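You operate a simulated robot arm through the tools that you are given. There is no shell and no other tool. Be economical: measure what you need, move in short steps, check, and stop when the job is done.

Carry out the task below with a simulated robot arm. There is one attempt and no reset: what you move stays moved.

Task
Open the right cupboard door, put the carton on the top of the desk away on the upper shelf of the cupboard, then shut the door. Then take the teal pad on the top of the desk and put it away on the cupboard top. Then open the left cupboard door. Do these in the order given. Set down upright: carton.
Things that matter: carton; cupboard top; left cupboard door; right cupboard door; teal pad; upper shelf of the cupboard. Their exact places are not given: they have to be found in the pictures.

The check looks at the end state, three seconds after you hand in, the way a careful person would. Anything else that was tipped, shoved, dropped, spilled or broken makes it a failure.

Robot
A 7-joint arm with a fingered hand on a trunk, on a base that drives. Base frame: it is fixed to the floor where the robot stands at the start and does not move with it; the origin is under the middle of the robot, x ahead of it, y to its left, z up; the surface under the hand at the start is at about z = 0.88. Lengths are in m, angles in degrees, forces in N, time in s.
With the tool pointing down near the work surface it reaches from about 0.34 to 0.7 m from the robot's upright axis, wherever it stands. Its first joint turns from -69.0 to 172.0 degrees. Places, roughly: carton [-0.25, 9, 0.75]; cupboard top (57x20 cm) [0.62, -0.22, 0.88]; left cupboard door [0.5, 0.3, 0.4]; right cupboard door [0.5, -0.3, 0.4]; teal pad [-0.25, 9, 0.75]; upper shelf of the cupboard [0.7, 0, 0.4]. Payload 3.2 kg.
The tool frame sits at the grasp point between the pads (the TCP): z along the fingers, y along the line on which they close. The tips reach 0.026 m beyond it. The gripper opens to 0.088 m. The gripper's body begins 0.03 m behind the TCP. The gripper is a hand of 5 fingers: y runs from the thumb to the fingers, the wrist lies at [-0.016, -0.108, -0.172] in the tool frame, and closing takes about 1.5 s.
Orientation is told as [roll, pitch, yaw] about the base's x, y, z axes, in that order, counted from this pose: with the fingers straight down and the wrist toward the robot, the tool's x, y and z point along [0, 1, 0], [1, 0, 0] and [0, 0, -1] of the base frame.

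Tools
- The arm moves only by the tool drive_tool. Its argument "targets" is a list of rows, each a list of 7 numbers: the shift along the base's x, y, z in units of 100 mm (1.0 is 100 mm), then the turn, a rotation vector about the base's x, y, z in units of 180 degrees (1.0 is 180 degrees), then the finger opening in m, from 0 to 0.088. In form: [[tx, ty, tz, ax, ay, az, hand], ...]. A call has 1 to 10 rows; each row is the pose to reach, as a shift and turn from the pose commanded when the call began. A call with a number of a shift or a turn outside -1 to 1 is refused whole. Rows are played at 5 a second. More than 0.05 m and 8.6 degrees between two rows, or a gripper value outside its range, and nothing of the call is played. A pose out of reach is approached as far as the arm can. The call stops where the force on the tool passes 40 N (or 10 N more than at its start, if that is more) or the arm is blocked; 0.2 s more then pass. Each finger travels about 0.072 m/s and halts on what it meets, pressing with about 21 N; the grip force reading is that of the motor and also rises with nothing between the fingers. The clock runs only during rows and for 0.2 s after the last one: add rows that repeat a pose to give the fingers time. The reply holds the time, the measured pose of the TCP, the force on the tool along the base axes, the opening and the grip force, in the units named above and with some noise, with the torque about the TCP (base axes, N m) and any sound that the robot's microphone picked up.
- Cameras (640 x 400 px; columns grow to the right, rows downward): "scene" is now at [0.1208, 0.0038, 1.3098]; the picture's right is [0.03, -1.00, -0.00], its down [-0.79, -0.02, -0.62] and it looks along [0.62, 0.02, -0.79] (base axes); focal length 214 px, centre (320, 200). "wrist" rides on the gripper at [0.067, -0.097, -0.117] in the tool frame; the picture's right is [-0.71, 0.33, -0.62], its down [-0.65, -0.65, 0.39] and it looks along [-0.28, 0.68, 0.68] (tool axes); focal length 234 px, centre (320, 200).
- get_image(camera): a new picture of that camera. It takes no simulated time.
- raise_lower(by): slides the trunk up (or, below 0, down) by that many m; the arm and the scene camera ride with it, the base frame stays. It gives what a move gives, with no picture.
- steer(legs): drives the robot by 1 to 6 legs, each [ahead, left, turn to the left] in m, m and degrees, along the robot's own axes; the way and the turn of a leg run together, so that a leg with both is an arc; at most 1.5 m and 180 degrees a leg. The arm and the cameras ride along, it lands a little off, and it stops where it bumps. It gives what a move gives.
- set_grasp(shape): the hand has 5 fingers and takes this shape, open, in about a second: jaw (thumb against the fingers, like two jaws); tri (thumb and two fingers); tip (a fingertip pinch); poke (one finger out to press); point (the index stretched); flat (the hand flat); cup (the hand cupped); fist (a fist). The gripper value then closes the fingers along that shape, each until it touches; the sizes above hold for jaw. It gives what a move gives, with no picture.
- head_to(pan, tilt): turns the head with the scene camera to pan (to the left, within 86 degrees either way) and tilt (down, from -29 to 69), counted from straight ahead of the robot. It gives what a move gives.
- pixel_to_xyz(camera, pixels): there is no depth. For up to 12 entries [column, row, z] of the newest picture of that camera ("zoom" is the newest enlarged one), the place [x, y] in the base frame at which the ray of that pixel passes the height z, good to about 0.003 m, but the place of the scene camera against the robot may be out by one fixed shift of up to 0.012 m in any direction. It takes no simulated time.
- enlarge(camera, box): a new picture of the part [left, top, right, bottom] of that camera's present view, enlarged. It takes no simulated time.
- hand_in(): hands the job in; it is judged then, once.

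Go step by step. Measure first, check grasps and placings, and put right what went wrong. The budget is 110 turns and 90 pictures, counting those below and the enlarged ones. Unless the task says otherwise, let go and move clear before handing in, and close with one line.

The tools are called after ">>>" as a command line: name --pt "numbers of a row" for each row, then --argument value for the rest, lists and objects as JSON in quotes. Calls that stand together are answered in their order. drive_tool: Moves the arm, as the interface text tells. Its arguments: {"type":"object","properties":{"targets":{"type":"array","items":{"type":"array","items":{"type":"number"}}}},"required":["targets"]} The other tools are called the same way: raise_lower (by) slides the trunk up or down; set_grasp (shape) gives the hand a shape; steer (legs) drives the base; head_to (pan, tilt) turns the head that bears the scene camera; get_image (camera) takes a picture; pixel_to_xyz (camera, pixels) gives the place at which the rays of pixels pass given heights; enlarge (camera, box) takes an enlarged picture of a part of a camera's view; hand_in () hands the job in.

At the start:

```text
t: 0.0
tcp_pos: [0.5303, -0.1252, 1.04]
ee_rot: [0.0, 0.0, 0.0]
contact_force: [0.2, -0.2, -0.6]
ft_torque: [0.03, -0.02, 0.0]
opening: 0.0877
grasp_force: 0.1
shape: jaw
trunk travel left (down, up): [-0.65, 0.19]
robot x, y, heading: [0.0015, 0.0023, -0.3]
head pan, tilt: [1.7, 51.9]
```

scene: 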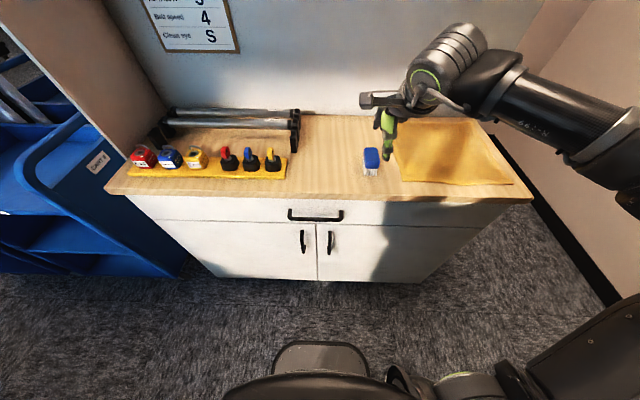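
wrist: 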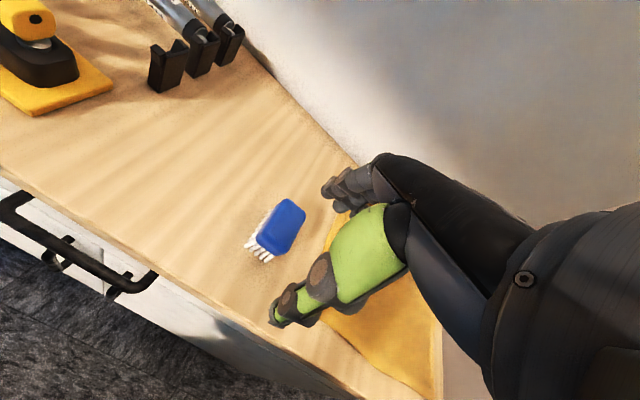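

The cupboard stands ahead, with door handles near pixels (303,241) and (331,241) and a drawer handle at (315,215). I'll enlarge the door area and measure the handles.

>>> enlarge --camera "scene" --box '[220, 180, 460, 300]'

>>> pixel_to_xyz --camera "scene" --pixels '[[104, 192, 0.88], [533, 198, 0.88], [320, 197, 0.88], [300, 111, 0.88], [331, 230, 0.68], [331, 253, 0.6], [303, 230, 0.68], [371, 165, 0.88], [410, 122, 0.88], [515, 184, 0.88], [480, 118, 0.88], [290, 180, 0.88]]'

```text
2.67 times, centred on (340, 240) of scene
```

zoom: 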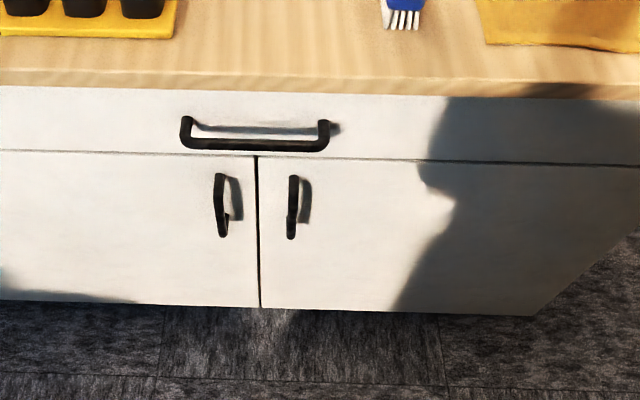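

```text
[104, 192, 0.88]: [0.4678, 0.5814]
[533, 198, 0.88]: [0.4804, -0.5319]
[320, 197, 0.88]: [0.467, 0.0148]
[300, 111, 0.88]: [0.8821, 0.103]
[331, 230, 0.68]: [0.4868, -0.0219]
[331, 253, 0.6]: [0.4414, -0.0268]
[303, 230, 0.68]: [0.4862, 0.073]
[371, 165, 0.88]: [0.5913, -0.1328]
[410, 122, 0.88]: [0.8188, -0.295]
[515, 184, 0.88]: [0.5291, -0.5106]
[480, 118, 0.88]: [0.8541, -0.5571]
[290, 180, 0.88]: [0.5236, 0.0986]
```

The door split is at about y≈0.02 and the right handle is at about (0.45, -0.025, 0.6–0.7). I'll back off so the hand clears the top, then turn the hand to point ahead.

>>> steer --legs '[[-0.45, 0.0, 0]]'

>>> drive_tool --pt "0 0 0 0 -0.045 0 0.088" --pt "0 0 0 0 -0.09 0 0.088" --pt "0 0 0 0 -0.135 0 0.088" --pt "0 0 0 0 -0.18 0 0.088" --pt "0 0 0 0 -0.225 0 0.088" --pt "0 0 0 0 -0.27 0 0.088" --pt "0 0 0 0 -0.315 0 0.088" --pt "0 0 0 0 -0.36 0 0.088" --pt "0 0 0 0 -0.405 0 0.088" --pt "0 0 0 0 -0.45 0 0.088"

>>> get_image --camera "scene"

```text
t: 2.4
tcp_pos: [0.212, -0.129, 1.0392]
ee_rot: [0.0, 0.0, -0.1]
contact_force: [-0.3, 0.8, 0.2]
ft_torque: [-0.01, 0.0, -0.02]
opening: 0.0877
grasp_force: 0.1
shape: jaw
trunk travel left (down, up): [-0.65, 0.19]
robot x, y, heading: [-0.3118, -0.0006, -0.1]
head pan, tilt: [1.7, 51.9]
stopped in leg 1: the robot was blocked; the commanded pose is now the measured one
```

```text
t: 4.6
tcp_pos: [0.214, -0.1274, 1.039]
ee_rot: [0.7, -81.1, -0.6]
contact_force: [0.9, 0.0, -0.8]
ft_torque: [0.02, 0.02, 0.01]
opening: 0.0877
grasp_force: 0.0
shape: jaw
trunk travel left (down, up): [-0.65, 0.19]
robot x, y, heading: [-0.3188, -0.0044, -0.0]
head pan, tilt: [1.7, 51.9]
```

```text
86 pictures are left
```

scene: 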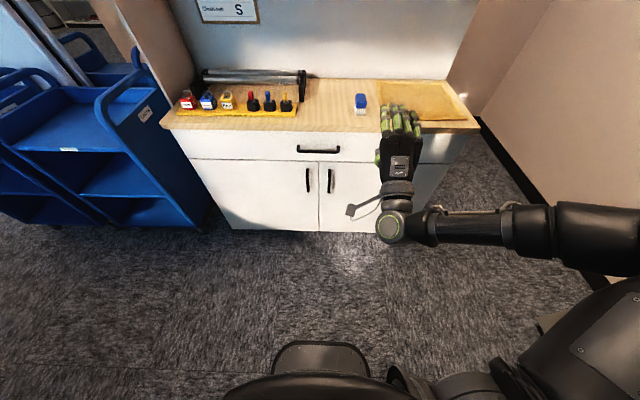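

The base was blocked at x≈-0.31, so something stands behind it. I'll look left and right to learn the surroundings.

>>> head_to --pan 86 --tilt 25

>>> get_image --camera "scene"

>>> head_to --pan -80 --tilt 35

>>> get_image --camera "scene"

```text
t: 6.2
tcp_pos: [0.2127, -0.1278, 1.0397]
ee_rot: [0.4, -80.8, -0.3]
contact_force: [-0.7, 0.6, 0.2]
ft_torque: [-0.02, 0.01, 0.02]
opening: 0.0879
grasp_force: 0.1
shape: jaw
trunk travel left (down, up): [-0.65, 0.19]
robot x, y, heading: [-0.3153, -0.004, 0.1]
head pan, tilt: [85.9, 25.0]
```

```text
85 pictures are left
```

scene: 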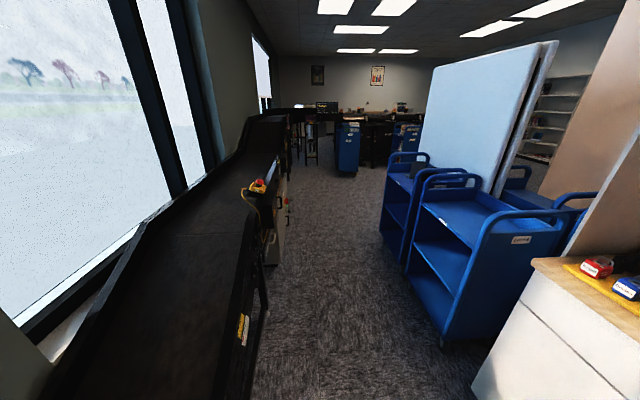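

```text
t: 8.7
tcp_pos: [0.2142, -0.1281, 1.0394]
ee_rot: [0.4, -80.9, -0.4]
contact_force: [-0.3, 0.0, 0.1]
ft_torque: [0.01, 0.01, 0.01]
opening: 0.0879
grasp_force: 0.1
shape: jaw
trunk travel left (down, up): [-0.65, 0.19]
robot x, y, heading: [-0.3151, -0.0021, -0.0]
head pan, tilt: [-80.0, 35.0]
```

```text
84 pictures are left
```

scene: 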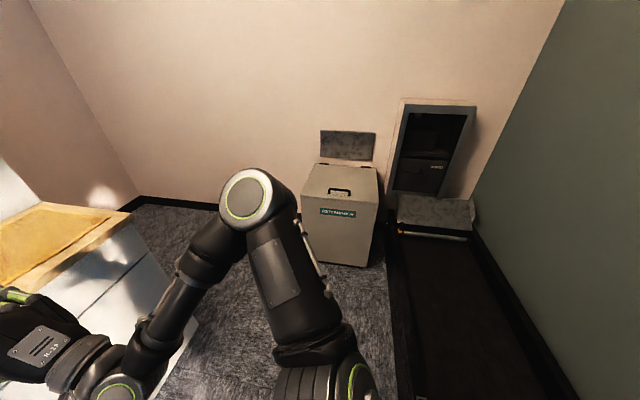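

A book conveyor lies behind, with a clear lane to the left leading to the desks. Next I roll the hand +90° so it closes horizontally, and turn the head back to the front.

>>> drive_tool --pt "0 0 0 0.047 0 0 0.088" --pt "0 0 0 0.094 0 0 0.088" --pt "0 0 0 0.141 0 0 0.088" --pt "0 0 0 0.188 0 0 0.088" --pt "0 0 0 0.235 0 0 0.088" --pt "0 0 0 0.282 0 0 0.088" --pt "0 0 0 0.329 0 0 0.088" --pt "0 0 0 0.376 0 0 0.088" --pt "0 0 0 0.423 0 0 0.088" --pt "0 0 0 0.47 0 0 0.088"

>>> head_to --pan 0 --tilt 45

>>> raise_lower --by -0.38

>>> get_image --camera "scene"

>>> get_image --camera "wrist"

```text
t: 10.9
tcp_pos: [0.2115, -0.1281, 1.0394]
ee_rot: [89.2, -5.0, -80.9]
contact_force: [-0.1, 0.4, -0.3]
ft_torque: [-0.01, 0.01, -0.02]
opening: 0.0879
grasp_force: 0.0
shape: jaw
trunk travel left (down, up): [-0.65, 0.19]
robot x, y, heading: [-0.3129, -0.0033, 0.1]
head pan, tilt: [-80.0, 35.0]
```

```text
t: 12.5
tcp_pos: [0.2131, -0.1274, 1.0392]
ee_rot: [89.1, -5.3, -80.9]
contact_force: [-1.1, 0.1, -0.4]
ft_torque: [-0.01, -0.01, -0.01]
opening: 0.088
grasp_force: 0.1
shape: jaw
trunk travel left (down, up): [-0.65, 0.19]
robot x, y, heading: [-0.3186, -0.0027, 0.2]
head pan, tilt: [0.0, 45.0]
```

```text
t: 16.1
tcp_pos: [0.2128, -0.1269, 0.6598]
ee_rot: [89.1, -5.3, -80.9]
contact_force: [-0.6, -0.4, 1.1]
ft_torque: [0.0, 0.01, -0.01]
opening: 0.0876
grasp_force: 0.0
shape: jaw
trunk travel left (down, up): [-0.27, 0.57]
robot x, y, heading: [-0.3167, -0.0033, -0.1]
head pan, tilt: [0.0, 45.0]
```

```text
83 pictures are left
```

scene: 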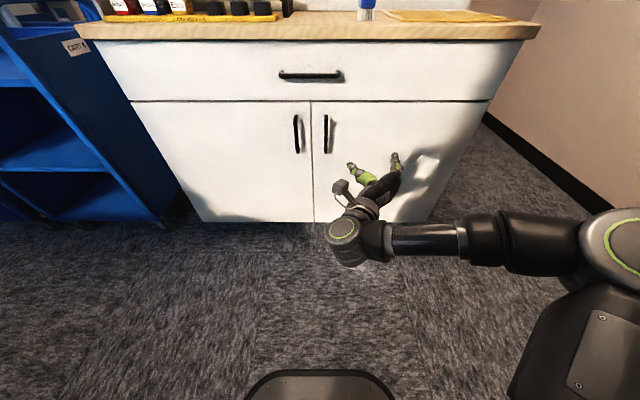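

```text
82 pictures are left
```

wrist: 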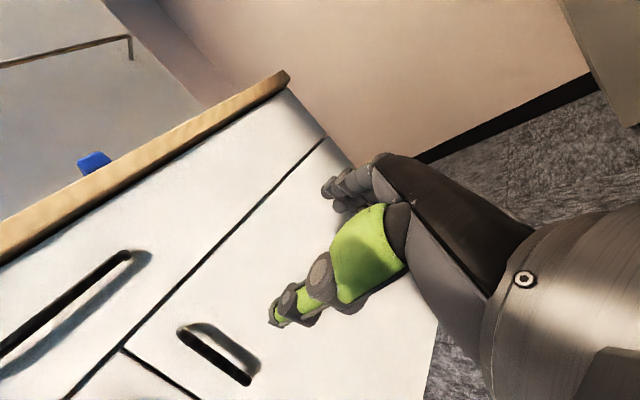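

The hand now points ahead with a horizontal grip. I'll triangulate the handle: pixels (326,115) and (326,153).

>>> pixel_to_xyz --camera "scene" --pixels '[[326, 115, 0.7], [326, 115, 0.66], [326, 153, 0.6], [326, 153, 0.56], [311, 102, 0.72], [311, 102, 0.7], [314, 222, 0.1], [490, 102, 0.72], [430, 222, 0.1], [540, 25, 0.88], [340, 222, 0.0]]'

>>> enlarge --camera "scene" --box '[260, 60, 420, 180]'

```text
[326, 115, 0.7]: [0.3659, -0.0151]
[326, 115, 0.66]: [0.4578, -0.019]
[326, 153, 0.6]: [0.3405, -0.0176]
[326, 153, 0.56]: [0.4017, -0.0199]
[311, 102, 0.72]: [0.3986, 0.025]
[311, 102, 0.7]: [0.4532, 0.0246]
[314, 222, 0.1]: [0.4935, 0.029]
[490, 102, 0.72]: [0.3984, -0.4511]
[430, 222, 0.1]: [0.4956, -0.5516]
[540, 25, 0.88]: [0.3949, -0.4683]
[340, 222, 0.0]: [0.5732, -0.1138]
```

```text
3.33 times, centred on (340, 120) of scene
```

zoom: 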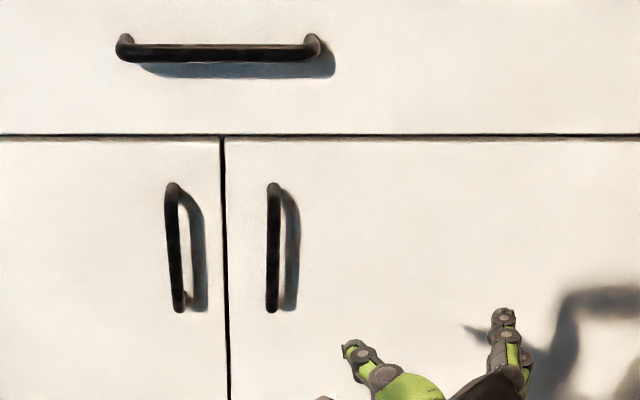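

Combining both views, the door face is near x≈0.51, with the right handle at x≈0.48, y≈-0.02, z≈0.53–0.65. I'll move in front of it and look with the wrist camera.

>>> drive_tool --pt "0 0.4 -0.2 0 0 0 0.088" --pt "0 0.8 -0.4 0 0 0 0.088" --pt "0 1.0 -0.65 0 0 0 0.088" --pt "0 1.0 -0.65 0 0 0 0.088"

>>> steer --legs '[[0.15, 0, 0]]'

>>> get_image --camera "scene"

>>> get_image --camera "wrist"

```text
t: 17.1
tcp_pos: [0.2096, -0.0295, 0.5926]
ee_rot: [89.1, -5.3, -80.9]
contact_force: [0.1, -0.5, -0.7]
ft_torque: [-0.01, -0.01, -0.01]
opening: 0.0879
grasp_force: 0.0
shape: jaw
trunk travel left (down, up): [-0.27, 0.57]
robot x, y, heading: [-0.318, -0.0001, -0.2]
head pan, tilt: [0.0, 45.0]
```

```text
t: 18.5
tcp_pos: [0.3598, -0.03, 0.5923]
ee_rot: [89.0, -5.3, -81.0]
contact_force: [-0.3, 0.2, -1.2]
ft_torque: [0.01, 0.01, -0.02]
opening: 0.0882
grasp_force: 0.1
shape: jaw
trunk travel left (down, up): [-0.27, 0.57]
robot x, y, heading: [-0.1673, -0.0031, -0.3]
head pan, tilt: [0.0, 45.0]
```

```text
80 pictures are left
```

scene: 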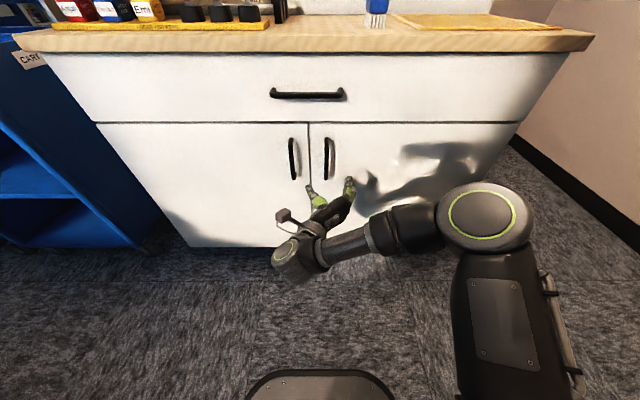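

```text
79 pictures are left
```

wrist: 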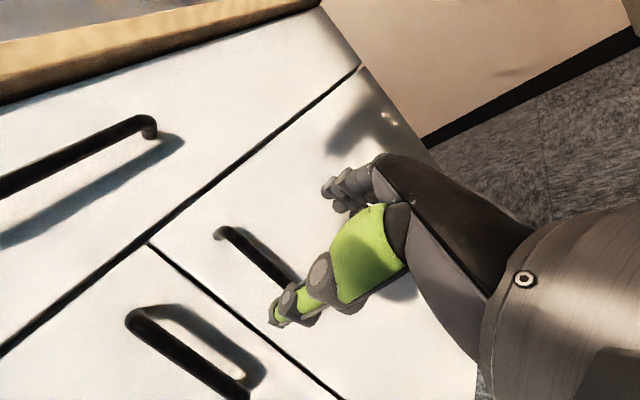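

The tool axis points about 9° left and meets the right handle near d≈0.1 m. I'll refine the handle range from this nearer view.

>>> enlarge --camera "scene" --box '[250, 100, 410, 200]'

>>> pixel_to_xyz --camera "wrist" --pixels '[[218, 232, 0.66], [218, 232, 0.64], [218, 232, 0.62], [270, 262, 0.6], [270, 262, 0.58], [270, 262, 0.56]]'

>>> pixel_to_xyz --camera "scene" --pixels '[[330, 138, 0.66], [330, 138, 0.64], [330, 138, 0.62], [330, 178, 0.56], [330, 178, 0.54], [330, 178, 0.5], [311, 122, 0.68], [311, 122, 0.66]]'

```text
4.00 times, centred on (330, 150) of scene
```

zoom: 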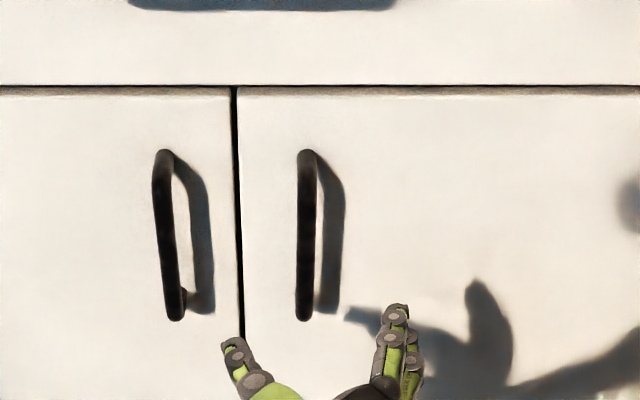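

```text
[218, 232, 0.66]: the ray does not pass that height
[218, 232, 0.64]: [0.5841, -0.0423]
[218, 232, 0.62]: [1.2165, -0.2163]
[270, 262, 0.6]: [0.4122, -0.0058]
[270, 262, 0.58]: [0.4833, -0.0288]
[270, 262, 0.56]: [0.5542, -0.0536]
```

```text
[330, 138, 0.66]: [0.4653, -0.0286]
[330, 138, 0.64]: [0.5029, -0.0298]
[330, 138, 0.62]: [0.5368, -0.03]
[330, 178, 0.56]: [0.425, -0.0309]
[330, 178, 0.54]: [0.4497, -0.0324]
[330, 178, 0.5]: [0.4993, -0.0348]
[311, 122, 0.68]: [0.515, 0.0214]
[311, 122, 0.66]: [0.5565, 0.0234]
```

The handle is at about (0.495, -0.031) with z from 0.51 to 0.645. I'll bring the open hand around it.

>>> drive_tool --pt "0.3 0 -0.1 0 0 0 0.088" --pt "0.6 0 -0.1 0 0 0 0.088" --pt "0.8 0 -0.1 0 0 0 0.088" --pt "0.9 0 -0.1 0 0 0 0.088" --pt "0.9 0 -0.1 0 0 0 0.088"

>>> get_image --camera "wrist"

>>> enlarge --camera "scene" --box '[250, 100, 410, 200]'

```text
t: 19.7
tcp_pos: [0.4488, -0.0296, 0.5833]
ee_rot: [89.1, -5.3, -81.0]
contact_force: [0.0, -0.3, 0.6]
ft_torque: [0.01, 0.0, -0.01]
opening: 0.0878
grasp_force: 0.0
shape: jaw
trunk travel left (down, up): [-0.27, 0.57]
robot x, y, heading: [-0.1683, -0.002, -0.0]
head pan, tilt: [0.0, 45.0]
```

```text
77 pictures are left
```

wrist: 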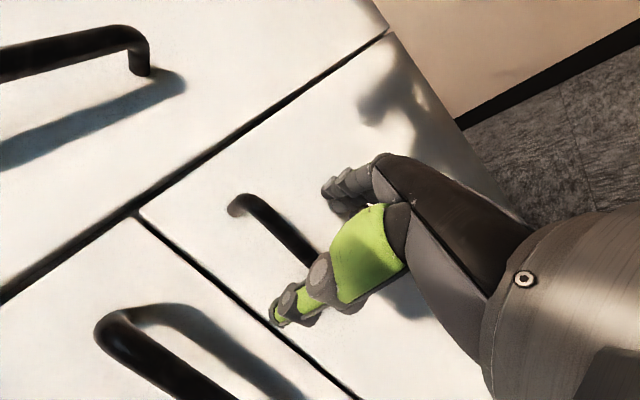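

```text
4.00 times, centred on (330, 150) of scene
```

zoom: 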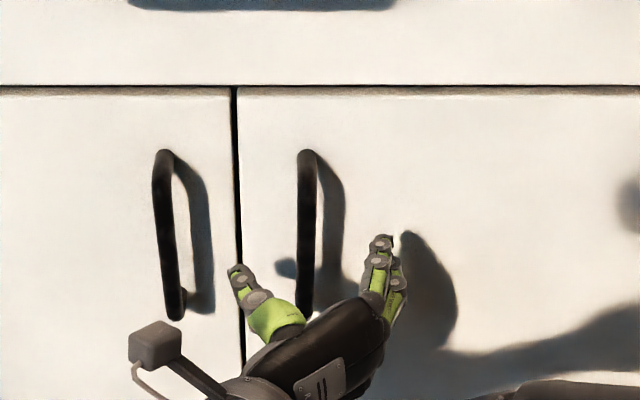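

The handle lies between the thumb and the fingers. I advance 4 cm more, then close.

>>> drive_tool --pt "0.2 0 0 0 0 0 0.088" --pt "0.4 0 0 0 0 0 0.088" --pt "0.4 0 0 0 0 0 0.07" --pt "0.4 0 0 0 0 0 0.05" --pt "0.4 0 0 0 0 0 0.03" --pt "0.4 0 0 0 0 0 0.01" --pt "0.4 0 0 0 0 0 0.0" --pt "0.4 0 0 0 0 0 0.0" --pt "0.4 0 0 0 0 0 0.0" --pt "0.4 0 0 0 0 0 0.0"

>>> get_image --camera "wrist"

```text
t: 20.5
tcp_pos: [0.4824, -0.0331, 0.582]
ee_rot: [89.1, -5.3, -81.6]
contact_force: [-25.9, -2.5, 1.1]
ft_torque: [-0.08, 0.18, -1.42]
opening: 0.0707
grasp_force: 0.1
shape: jaw
trunk travel left (down, up): [-0.27, 0.57]
robot x, y, heading: [-0.1687, -0.0041, -0.4]
head pan, tilt: [0.0, 45.0]
stopped in row 3: the force on the tool passed its limit at 43 N (the readings are from after the stop); the commanded pose is now the measured one
```

```text
75 pictures are left
```

wrist: 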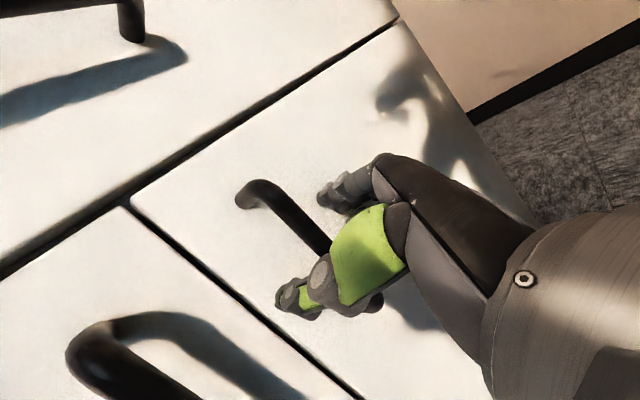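

The fingertips touched the door face, so I back off about 1 cm and close.

>>> drive_tool --pt "-0.1 0 0 0 0 0 0.07" --pt "-0.12 0 0 0 0 0 0.055" --pt "-0.12 0 0 0 0 0 0.04" --pt "-0.12 0 0 0 0 0 0.025" --pt "-0.12 0 0 0 0 0 0.01" --pt "-0.12 0 0 0 0 0 0.0" --pt "-0.12 0 0 0 0 0 0.0" --pt "-0.12 0 0 0 0 0 0.0"

>>> get_image --camera "wrist"

```text
t: 22.3
tcp_pos: [0.4741, -0.0298, 0.5813]
ee_rot: [88.9, -5.3, -81.3]
contact_force: [-0.1, 6.7, 0.4]
ft_torque: [-0.01, 0.01, 0.04]
opening: 0.0032
grasp_force: 21.2
shape: jaw
trunk travel left (down, up): [-0.27, 0.57]
robot x, y, heading: [-0.1672, -0.001, -0.2]
head pan, tilt: [0.0, 45.0]
```

```text
74 pictures are left
```

wrist: 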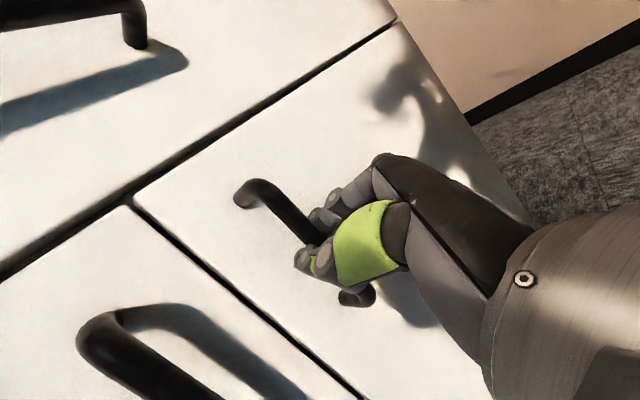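

The fingers have closed on the bar (grip 21 N, side force 7 N). I pull gently along the door's arc, about 11°.

>>> drive_tool --pt "-0.11 -0.001 0 0 0 0.007 0" --pt "-0.22 -0.005 0 0 0 0.014 0" --pt "-0.33 -0.011 0 0 0 0.021 0" --pt "-0.44 -0.019 0 0 0 0.028 0" --pt "-0.55 -0.03 0 0 0 0.035 0" --pt "-0.66 -0.043 0 0 0 0.042 0" --pt "-0.77 -0.058 0 0 0 0.049 0" --pt "-0.88 -0.077 0 0 0 0.056 0" --pt "-0.98 -0.096 0 0 0 0.062 0"

>>> get_image --camera "scene"

```text
t: 24.3
tcp_pos: [0.3755, -0.0445, 0.5808]
ee_rot: [89.1, -5.1, -70.6]
contact_force: [3.4, -13.7, 3.2]
ft_torque: [-0.22, -0.06, -0.16]
opening: 0.0037
grasp_force: 21.0
shape: jaw
trunk travel left (down, up): [-0.27, 0.57]
robot x, y, heading: [-0.1662, -0.0023, -0.4]
head pan, tilt: [0.0, 45.0]
```

```text
73 pictures are left
```

scene: 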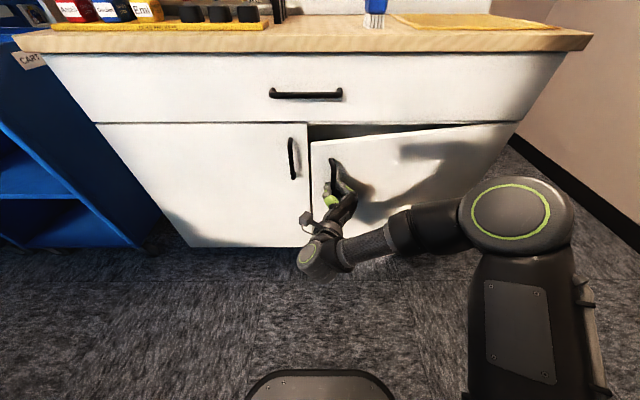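

The door is swinging open. I continue along the arc to about 22°.

>>> drive_tool --pt "-0.11 -0.06 0 0 0 0.007 0" --pt "-0.22 -0.09 0 0 0 0.014 0" --pt "-0.33 -0.12 0 0 0 0.021 0" --pt "-0.44 -0.15 0 0 0 0.028 0" --pt "-0.55 -0.19 0 0 0 0.036 0" --pt "-0.66 -0.23 0 0 0 0.043 0" --pt "-0.76 -0.27 0 0 0 0.05 0" --pt "-0.86 -0.31 0 0 0 0.056 0" --pt "-0.95 -0.34 0 0 0 0.062 0"

>>> drive_tool --pt "-0.1 -0.05 0 0 0 0.007 0" --pt "-0.2 -0.1 0 0 0 0.014 0" --pt "-0.3 -0.15 0 0 0 0.021 0" --pt "-0.4 -0.2 0 0 0 0.028 0" --pt "-0.5 -0.25 0 0 0 0.036 0" --pt "-0.6 -0.31 0 0 0 0.043 0" --pt "-0.7 -0.37 0 0 0 0.05 0" --pt "-0.8 -0.43 0 0 0 0.056 0" --pt "-0.89 -0.49 0 0 0 0.062 0"

>>> get_image --camera "scene"

```text
t: 26.3
tcp_pos: [0.2924, -0.0713, 0.5795]
ee_rot: [89.7, -5.4, -59.4]
contact_force: [9.5, -20.0, 19.9]
ft_torque: [-0.13, -0.19, -0.36]
opening: 0.0043
grasp_force: 21.4
shape: jaw
out of reach, approached as far as the arm can: row 8, 9
trunk travel left (down, up): [-0.27, 0.57]
robot x, y, heading: [-0.1699, -0.0035, -0.3]
head pan, tilt: [0.0, 45.0]
```

```text
t: 27.3
tcp_pos: [0.2883, -0.0728, 0.5588]
ee_rot: [90.8, -6.0, -53.8]
contact_force: [-1.0, 1.6, 16.5]
ft_torque: [-0.06, -0.03, -0.07]
opening: 0.0046
grasp_force: 21.3
shape: jaw
out of reach, approached as far as the arm can: row 1, 2, 3, 4, 5
trunk travel left (down, up): [-0.27, 0.57]
robot x, y, heading: [-0.1673, 0.0003, -0.1]
head pan, tilt: [0.0, 45.0]
stopped in row 5: the force on the tool passed its limit at 43 N (the readings are from after the stop); the commanded pose is now the measured one
```

```text
72 pictures are left
```

scene: 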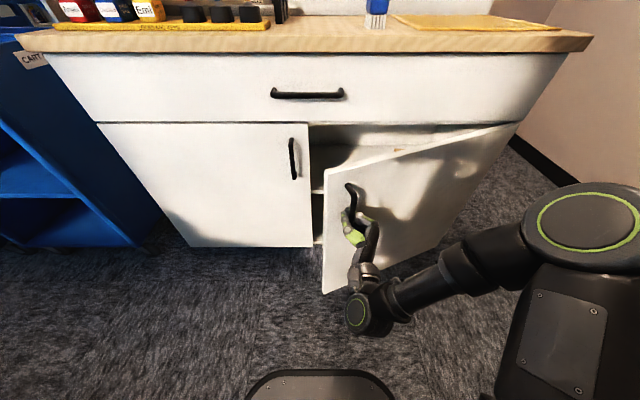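

The arm has reached its near limit with the door at about 23°. I'll let go, back the base off along the hand's axis, then push the door from the inside.

>>> drive_tool --pt "0 0 0 0 0 0 0.03" --pt "0 0 0 0 0 0 0.06" --pt "0 0 0 0 0 0 0.088" --pt "0 0 0 0 0 0 0.088" --pt "0 0 0 0 0 0 0.088" --pt "0 0 0 0 0 0 0.088" --pt "0 0 0 0 0 0 0.088"

>>> steer --legs '[[-0.1, -0.05, 0]]'

>>> get_image --camera "scene"

```text
t: 28.9
tcp_pos: [0.2883, -0.074, 0.5555]
ee_rot: [90.2, -5.6, -53.6]
contact_force: [0.2, -0.3, 0.6]
ft_torque: [0.0, 0.0, 0.0]
opening: 0.0878
grasp_force: 0.1
shape: jaw
trunk travel left (down, up): [-0.27, 0.57]
robot x, y, heading: [-0.1689, -0.0026, -0.2]
head pan, tilt: [0.0, 45.0]
```

```text
t: 30.1
tcp_pos: [0.1901, -0.1244, 0.5553]
ee_rot: [90.0, -5.6, -53.7]
contact_force: [0.5, 0.2, 0.2]
ft_torque: [-0.02, -0.01, -0.03]
opening: 0.0877
grasp_force: 0.2
shape: jaw
trunk travel left (down, up): [-0.27, 0.57]
robot x, y, heading: [-0.2661, -0.0524, 0.1]
head pan, tilt: [0.0, 45.0]
```

```text
71 pictures are left
```

scene: 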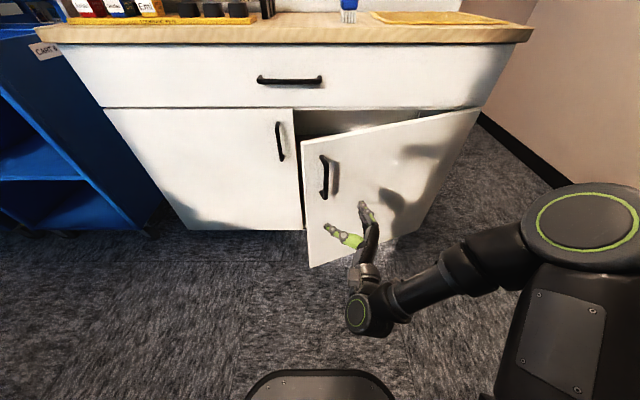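

The hand is clear. I now move it left past the door's free edge (about x 0.29, y -0.02) and straighten it.

>>> drive_tool --pt "0 0.25 0 0 0 -0.035 0.06" --pt "0 0.5 0 0 0 -0.07 0.03" --pt "0 0.75 0 0 0 -0.105 0.01" --pt "0 1.0 0 0 0 -0.14 0.01" --pt "0 1.0 0 0 0 -0.14 0.01"

>>> drive_tool --pt "0 0.25 0 0 0 -0.02 0.01" --pt "0 0.5 0 0 0 -0.04 0.01" --pt "0.2 0.75 0 0 0 -0.06 0.01" --pt "0.5 1.0 0 0 0 -0.08 0.01" --pt "0.5 1.0 0 0 0 -0.08 0.01"

>>> get_image --camera "scene"

```text
t: 31.3
tcp_pos: [0.1906, -0.0239, 0.5555]
ee_rot: [90.1, -5.7, -79.0]
contact_force: [-0.4, -0.2, -0.6]
ft_torque: [-0.01, 0.02, -0.02]
opening: 0.0101
grasp_force: 0.1
shape: jaw
trunk travel left (down, up): [-0.27, 0.57]
robot x, y, heading: [-0.2653, -0.0504, -0.0]
head pan, tilt: [0.0, 45.0]
```

```text
t: 32.5
tcp_pos: [0.2629, 0.0475, 0.5617]
ee_rot: [89.9, -5.7, -93.1]
contact_force: [-0.2, 0.4, 0.0]
ft_torque: [-0.02, 0.01, -0.05]
opening: 0.0102
grasp_force: 0.0
shape: jaw
out of reach, approached as far as the arm can: row 3, 4, 5
trunk travel left (down, up): [-0.27, 0.57]
robot x, y, heading: [-0.2686, -0.056, -0.1]
head pan, tilt: [0.0, 45.0]
```

```text
70 pictures are left
```

scene: 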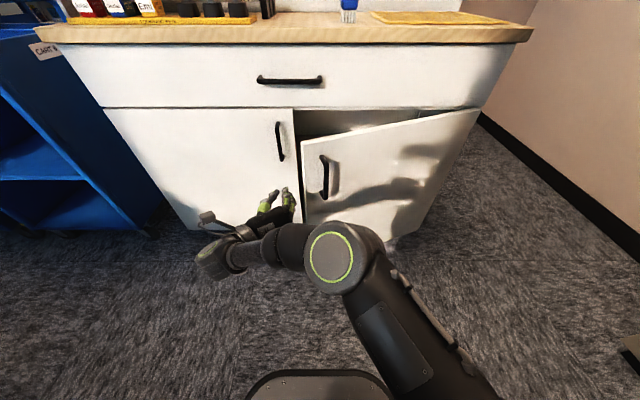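

The hand is left of the door's edge (fingers at 288,195; edge at 303,190). I push it forward past the edge.

>>> drive_tool --pt "0.3 0.0 0 0 0 0 0.01" --pt "0.6 0.0 0 0 0 0 0.01" --pt "0.9 0.0 0 0 0 0 0.01" --pt "0.9 0 0 0 0 0 0.01"

>>> get_image --camera "scene"

```text
t: 33.5
tcp_pos: [0.3514, 0.04, 0.5614]
ee_rot: [90.0, -5.7, -93.5]
contact_force: [0.5, -0.3, 0.2]
ft_torque: [0.0, 0.01, 0.02]
opening: 0.0103
grasp_force: 0.1
shape: jaw
out of reach, approached as far as the arm can: row 3, 4
trunk travel left (down, up): [-0.27, 0.57]
robot x, y, heading: [-0.2713, -0.0512, -0.0]
head pan, tilt: [0.0, 45.0]
```

```text
69 pictures are left
```

scene: 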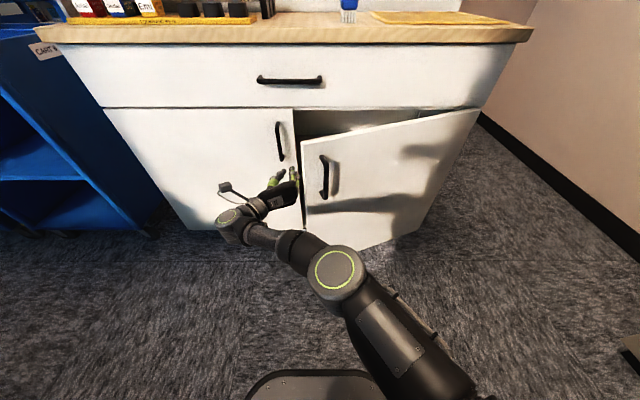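

The fingertips are just past the edge. I drive slightly ahead, then yaw the hand clockwise to hook the fingers behind the door.

>>> steer --legs '[[0.05, 0.0, 0]]'

>>> drive_tool --pt "0 0 0 0 0 -0.045 0.01" --pt "0 0 0 0 0 -0.09 0.01" --pt "0 -0.1 0 0 0 -0.135 0.01" --pt "0 -0.2 0 0 0 -0.18 0.01" --pt "0 -0.3 0 0 0 -0.225 0.01" --pt "0 -0.4 0 0 0 -0.26 0.01"

>>> get_image --camera "scene"

```text
t: 34.4
tcp_pos: [0.4019, 0.0414, 0.5627]
ee_rot: [90.0, -5.7, -93.3]
contact_force: [0.6, 0.0, -1.1]
ft_torque: [0.0, 0.03, 0.02]
opening: 0.0102
grasp_force: 0.1
shape: jaw
trunk travel left (down, up): [-0.27, 0.57]
robot x, y, heading: [-0.2178, -0.0526, -0.3]
head pan, tilt: [0.0, 45.0]
```

```text
t: 36.0
tcp_pos: [0.3646, -0.1489, 0.5837]
ee_rot: [89.2, -6.4, -136.2]
contact_force: [-1.5, 0.1, 0.3]
ft_torque: [0.01, 0.01, -0.01]
opening: 0.0101
grasp_force: 0.0
shape: jaw
out of reach, approached as far as the arm can: row 1, 2, 3, 4, 5, 6
trunk travel left (down, up): [-0.27, 0.57]
robot x, y, heading: [-0.2188, -0.0498, 0.4]
head pan, tilt: [0.0, 45.0]
stopped in row 6: the force on the tool passed its limit at 59 N (the readings are from after the stop); the commanded pose is now the measured one
```

```text
68 pictures are left
```

scene: 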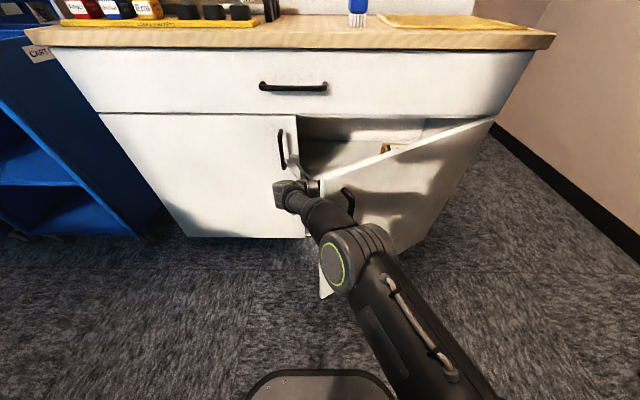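

The hand is now hooked behind the door, which opened further to about 35°. I continue by pulling back and to the right.

>>> drive_tool --pt "-0.2 -0.15 0 0 0 0 0.01" --pt "-0.4 -0.3 0 0 0 0 0.01" --pt "-0.6 -0.45 0 0 0 0 0.01" --pt "-0.8 -0.6 0 0 0 0 0.01" --pt "-1 -0.8 0 0 0 0 0.01"

>>> get_image --camera "scene"

```text
t: 36.3
tcp_pos: [0.3529, -0.1496, 0.5793]
ee_rot: [88.7, -6.8, -134.3]
contact_force: [0.3, -0.5, -0.5]
ft_torque: [0.03, 0.0, 0.0]
opening: 0.0102
grasp_force: 0.0
shape: jaw
trunk travel left (down, up): [-0.27, 0.57]
robot x, y, heading: [-0.2198, -0.0497, 0.6]
head pan, tilt: [0.0, 45.0]
stopped in row 1: the force on the tool passed its limit at 48 N (the readings are from after the stop); the commanded pose is now the measured one
```

```text
67 pictures are left
```

scene: 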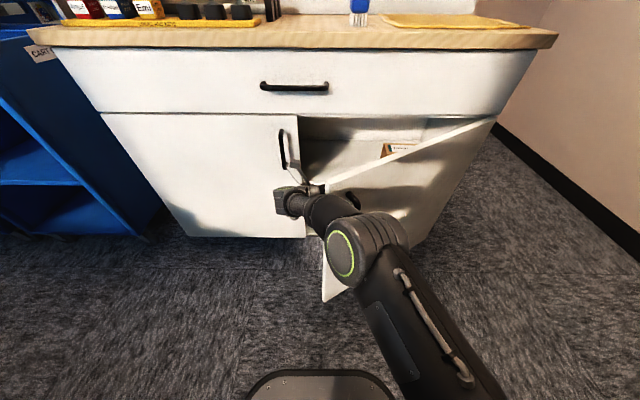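

The forearm crosses in front of the door edge and blocks it. I'll take the hand out by shifting the base left, and then come at the door from above with the fingers down.

>>> steer --legs '[[0, 0.22, 0]]'

>>> get_image --camera "scene"

```text
t: 38.0
tcp_pos: [0.3511, 0.0681, 0.5773]
ee_rot: [88.5, -6.6, -134.9]
contact_force: [-1.2, 0.0, -0.2]
ft_torque: [0.01, 0.01, 0.0]
opening: 0.0099
grasp_force: 0.0
shape: jaw
trunk travel left (down, up): [-0.27, 0.57]
robot x, y, heading: [-0.2226, 0.1757, 0.5]
head pan, tilt: [0.0, 45.0]
```

```text
66 pictures are left
```

scene: 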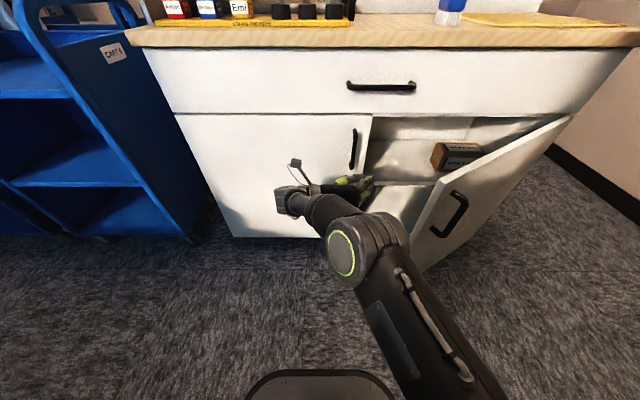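

The hand is free and the door stands about 40° open, with a small box visible on the upper shelf at (455,155). I raise the trunk and turn the hand back to fingers down.

>>> raise_lower --by 0.28

>>> drive_tool --pt "-0.1 0 0 0 0 0.042 0.01" --pt "-0.2 0 0 0 0 0.084 0.01" --pt "-0.3 0 0 0 0 0.126 0.01" --pt "-0.4 0 0 0 0 0.168 0.01" --pt "-0.5 0 0 0 0 0.21 0.01" --pt "-0.5 0 0 0 0 0.25 0.01"

>>> drive_tool --pt "0 0 0 -0.0257 0.0257 0.0257 0.01" --pt "0 0 0 -0.0513 0.0513 0.0513 0.01" --pt "0 0 0 -0.077 0.077 0.077 0.01" --pt "0 0 0 -0.1026 0.1026 0.1026 0.01" --pt "0 0 0 -0.128 0.128 0.128 0.01" --pt "0 0 0 -0.154 0.154 0.154 0.01" --pt "0 0 0 -0.18 0.18 0.18 0.01" --pt "0 0 0 -0.2053 0.2053 0.2053 0.01"

>>> drive_tool --pt "0 0 0 -0.0257 0.0257 0.0257 0.01" --pt "0 0 0 -0.0513 0.0513 0.0513 0.01" --pt "0 0 0 -0.077 0.077 0.077 0.01" --pt "0 0 0 -0.1026 0.1026 0.1026 0.01" --pt "0 0 0 -0.128 0.128 0.128 0.01" --pt "0 0 0 -0.154 0.154 0.154 0.01" --pt "0 0 0 -0.18 0.18 0.18 0.01"

>>> get_image --camera "scene"

```text
t: 40.9
tcp_pos: [0.352, 0.0671, 0.8582]
ee_rot: [88.4, -6.7, -134.9]
contact_force: [-0.3, 0.2, 0.1]
ft_torque: [0.01, -0.01, 0.02]
opening: 0.0101
grasp_force: 0.1
shape: jaw
trunk travel left (down, up): [-0.55, 0.29]
robot x, y, heading: [-0.2213, 0.1794, 0.4]
head pan, tilt: [0.0, 45.0]
```

```text
t: 42.3
tcp_pos: [0.3024, 0.069, 0.8583]
ee_rot: [88.5, -6.4, -89.8]
contact_force: [0.5, 0.0, 0.5]
ft_torque: [0.01, 0.02, -0.01]
opening: 0.01
grasp_force: 0.1
shape: jaw
trunk travel left (down, up): [-0.55, 0.29]
robot x, y, heading: [-0.225, 0.1786, 0.4]
head pan, tilt: [0.0, 45.0]
```

```text
t: 44.1
tcp_pos: [0.302, 0.0676, 0.8594]
ee_rot: [37.9, -23.6, -35.9]
contact_force: [0.3, -0.4, 0.3]
ft_torque: [0.02, 0.02, 0.01]
opening: 0.0099
grasp_force: 0.1
shape: jaw
trunk travel left (down, up): [-0.55, 0.29]
robot x, y, heading: [-0.2226, 0.1745, 0.2]
head pan, tilt: [0.0, 45.0]
```

```text
t: 45.7
tcp_pos: [0.3019, 0.0672, 0.8581]
ee_rot: [-1.4, 0.2, 6.8]
contact_force: [0.8, 0.7, 0.1]
ft_torque: [-0.03, 0.02, 0.03]
opening: 0.0098
grasp_force: 0.0
shape: jaw
trunk travel left (down, up): [-0.55, 0.29]
robot x, y, heading: [-0.227, 0.1751, 0.3]
head pan, tilt: [0.0, 45.0]
```

```text
65 pictures are left
```

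scene: 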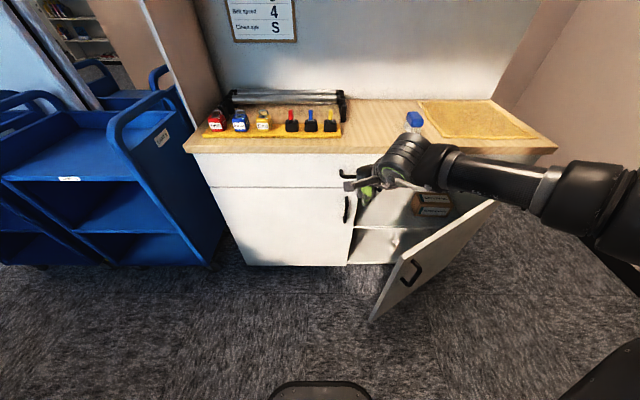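

The hand points down above the gap. I'll measure the door top corner (401,254), the hinge (496,200) and the shelf box.

>>> pixel_to_xyz --camera "scene" --pixels '[[401, 254, 0.685], [496, 200, 0.685], [370, 320, 0.1], [352, 188, 0.685], [413, 212, 0.42], [450, 212, 0.42], [410, 190, 0.48], [350, 228, 0.4], [420, 228, 0.4], [345, 264, 0.1]]'

>>> enlarge --camera "scene" --box '[330, 140, 530, 330]'

```text
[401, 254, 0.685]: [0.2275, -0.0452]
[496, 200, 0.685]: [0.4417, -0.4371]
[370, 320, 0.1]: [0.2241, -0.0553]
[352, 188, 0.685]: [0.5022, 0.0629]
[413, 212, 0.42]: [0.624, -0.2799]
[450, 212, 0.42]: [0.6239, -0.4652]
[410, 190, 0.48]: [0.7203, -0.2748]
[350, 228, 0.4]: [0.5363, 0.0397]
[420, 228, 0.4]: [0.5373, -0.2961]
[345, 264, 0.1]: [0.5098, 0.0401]
```

```text
2.11 times, centred on (430, 235) of scene
```

zoom: 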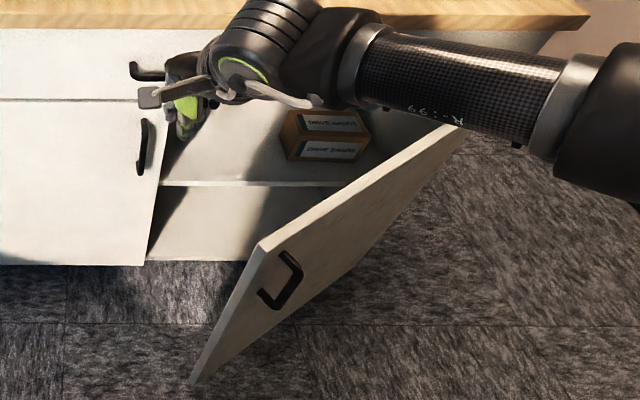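

The door edge is at about (0.23, -0.05), so it is open about 30°. I lower the fingers behind it to about z 0.66.

>>> drive_tool --pt "0.1 -0.2 -0.3 0 0 0 0.01" --pt "0.3 -0.5 -0.6 0 0 0 0.01" --pt "0.3 -0.5 -1.0 0 0 0 0.01"

>>> drive_tool --pt "0 0 -0.4 0 0 0 0.01" --pt "0 0 -0.8 0 0 0 0.01" --pt "0 0 -1.0 0 0 0 0.01" --pt "-0.3 -0.3 -1 0 0 0 0.01" --pt "-0.5 -0.6 -1 0 0 0 0.01" --pt "-0.7 -0.8 -1 0 0 0 0.01"

>>> get_image --camera "scene"

```text
t: 46.5
tcp_pos: [0.3325, 0.0155, 0.758]
ee_rot: [-1.5, 0.1, 6.6]
contact_force: [-0.3, -0.7, 0.3]
ft_torque: [0.0, 0.02, 0.04]
opening: 0.0098
grasp_force: 0.1
shape: jaw
trunk travel left (down, up): [-0.55, 0.29]
robot x, y, heading: [-0.222, 0.1793, 0.4]
head pan, tilt: [0.0, 45.0]
```

```text
t: 47.9
tcp_pos: [0.2609, -0.063, 0.6579]
ee_rot: [-1.4, 0.0, 6.6]
contact_force: [0.1, -0.4, 0.7]
ft_torque: [0.03, -0.01, -0.03]
opening: 0.0101
grasp_force: 0.0
shape: jaw
trunk travel left (down, up): [-0.55, 0.29]
robot x, y, heading: [-0.2228, 0.1746, 0.3]
head pan, tilt: [0.0, 45.0]
```

```text
63 pictures are left
```

scene: 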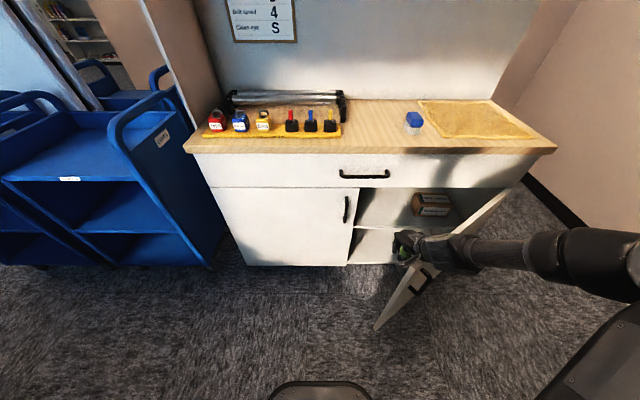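

The door follows the hand. I keep pushing along the arc.

>>> drive_tool --pt "-0.2 -0.15 0 0 0 0 0.01" --pt "-0.4 -0.3 0 0 0 0 0.01" --pt "-0.6 -0.47 0 0 0 0 0.01" --pt "-0.8 -0.65 0 0 0 0 0.01" --pt "-0.95 -0.85 0 0 0 0 0.01"

>>> drive_tool --pt "-0.15 -0.2 0 0 0 0 0.01" --pt "-0.3 -0.4 0 0 0 0 0.01" --pt "-0.45 -0.6 0 0 0 0 0.01" --pt "-0.6 -0.8 0 0 0 0 0.01" --pt "-0.7 -1.0 0 0 0 0 0.01"

>>> get_image --camera "scene"

```text
t: 49.1
tcp_pos: [0.1673, -0.1465, 0.6583]
ee_rot: [-1.5, 0.2, 6.3]
contact_force: [-0.2, 0.5, 0.2]
ft_torque: [-0.02, -0.01, 0.0]
opening: 0.0101
grasp_force: 0.1
shape: jaw
trunk travel left (down, up): [-0.55, 0.29]
robot x, y, heading: [-0.2186, 0.1784, 0.1]
head pan, tilt: [0.0, 45.0]
```

```text
t: 50.3
tcp_pos: [0.0984, -0.2467, 0.6579]
ee_rot: [-1.5, 0.0, 6.7]
contact_force: [0.9, -0.2, -0.5]
ft_torque: [-0.02, 0.01, 0.0]
opening: 0.01
grasp_force: 0.1
shape: jaw
trunk travel left (down, up): [-0.55, 0.29]
robot x, y, heading: [-0.2225, 0.1794, 0.1]
head pan, tilt: [0.0, 45.0]
```

```text
62 pictures are left
```

scene: 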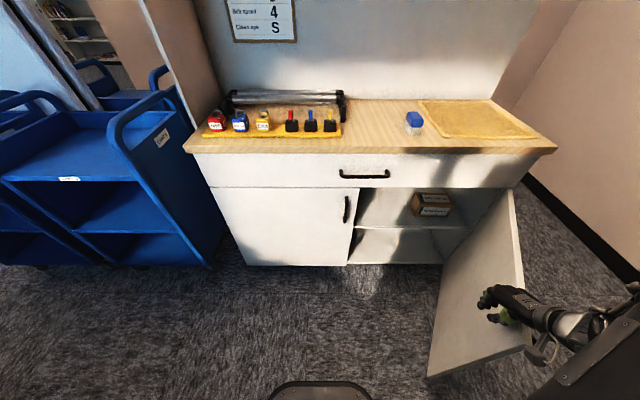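

The door is now about 60° open. I push further to the right.

>>> drive_tool --pt "0 -0.2 0 0 0 0 0.01" --pt "0 -0.4 0 0 0 0 0.01" --pt "0 -0.6 0 0 0 0 0.01" --pt "0 -0.8 0 0 0 0 0.01" --pt "0 -1.0 0 0 0 0 0.01"

>>> drive_tool --pt "0 -0.2 0 0 0 0 0.01" --pt "0.1 -0.4 0 0 0 0 0.01" --pt "0.2 -0.6 0 0 0 0 0.01" --pt "0.3 -0.8 0 0 0 0 0.01" --pt "0.4 -1.0 0 0 0 0 0.01"

>>> get_image --camera "scene"

```text
t: 51.5
tcp_pos: [0.0982, -0.3483, 0.6574]
ee_rot: [-1.5, 0.1, 6.6]
contact_force: [0.3, 0.1, 0.2]
ft_torque: [0.0, -0.02, 0.02]
opening: 0.0102
grasp_force: 0.1
shape: jaw
trunk travel left (down, up): [-0.55, 0.29]
robot x, y, heading: [-0.213, 0.1759, 0.2]
head pan, tilt: [0.0, 45.0]
```

```text
t: 52.7
tcp_pos: [0.1361, -0.4478, 0.6578]
ee_rot: [-1.4, 0.1, 6.5]
contact_force: [0.4, 0.6, -0.5]
ft_torque: [0.01, -0.02, 0.02]
opening: 0.0099
grasp_force: 0.0
shape: jaw
trunk travel left (down, up): [-0.55, 0.29]
robot x, y, heading: [-0.2225, 0.1765, 0.2]
head pan, tilt: [0.0, 45.0]
```

```text
61 pictures are left
```

scene: 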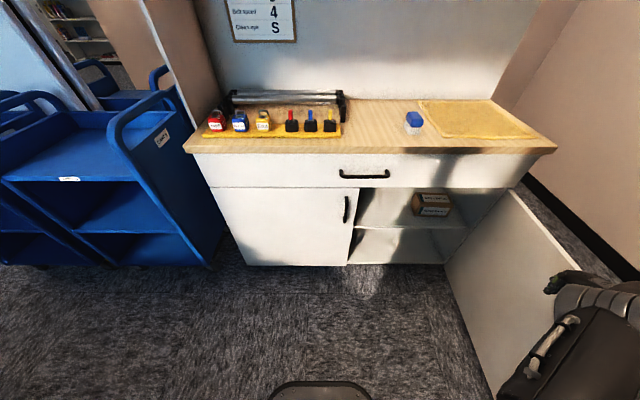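

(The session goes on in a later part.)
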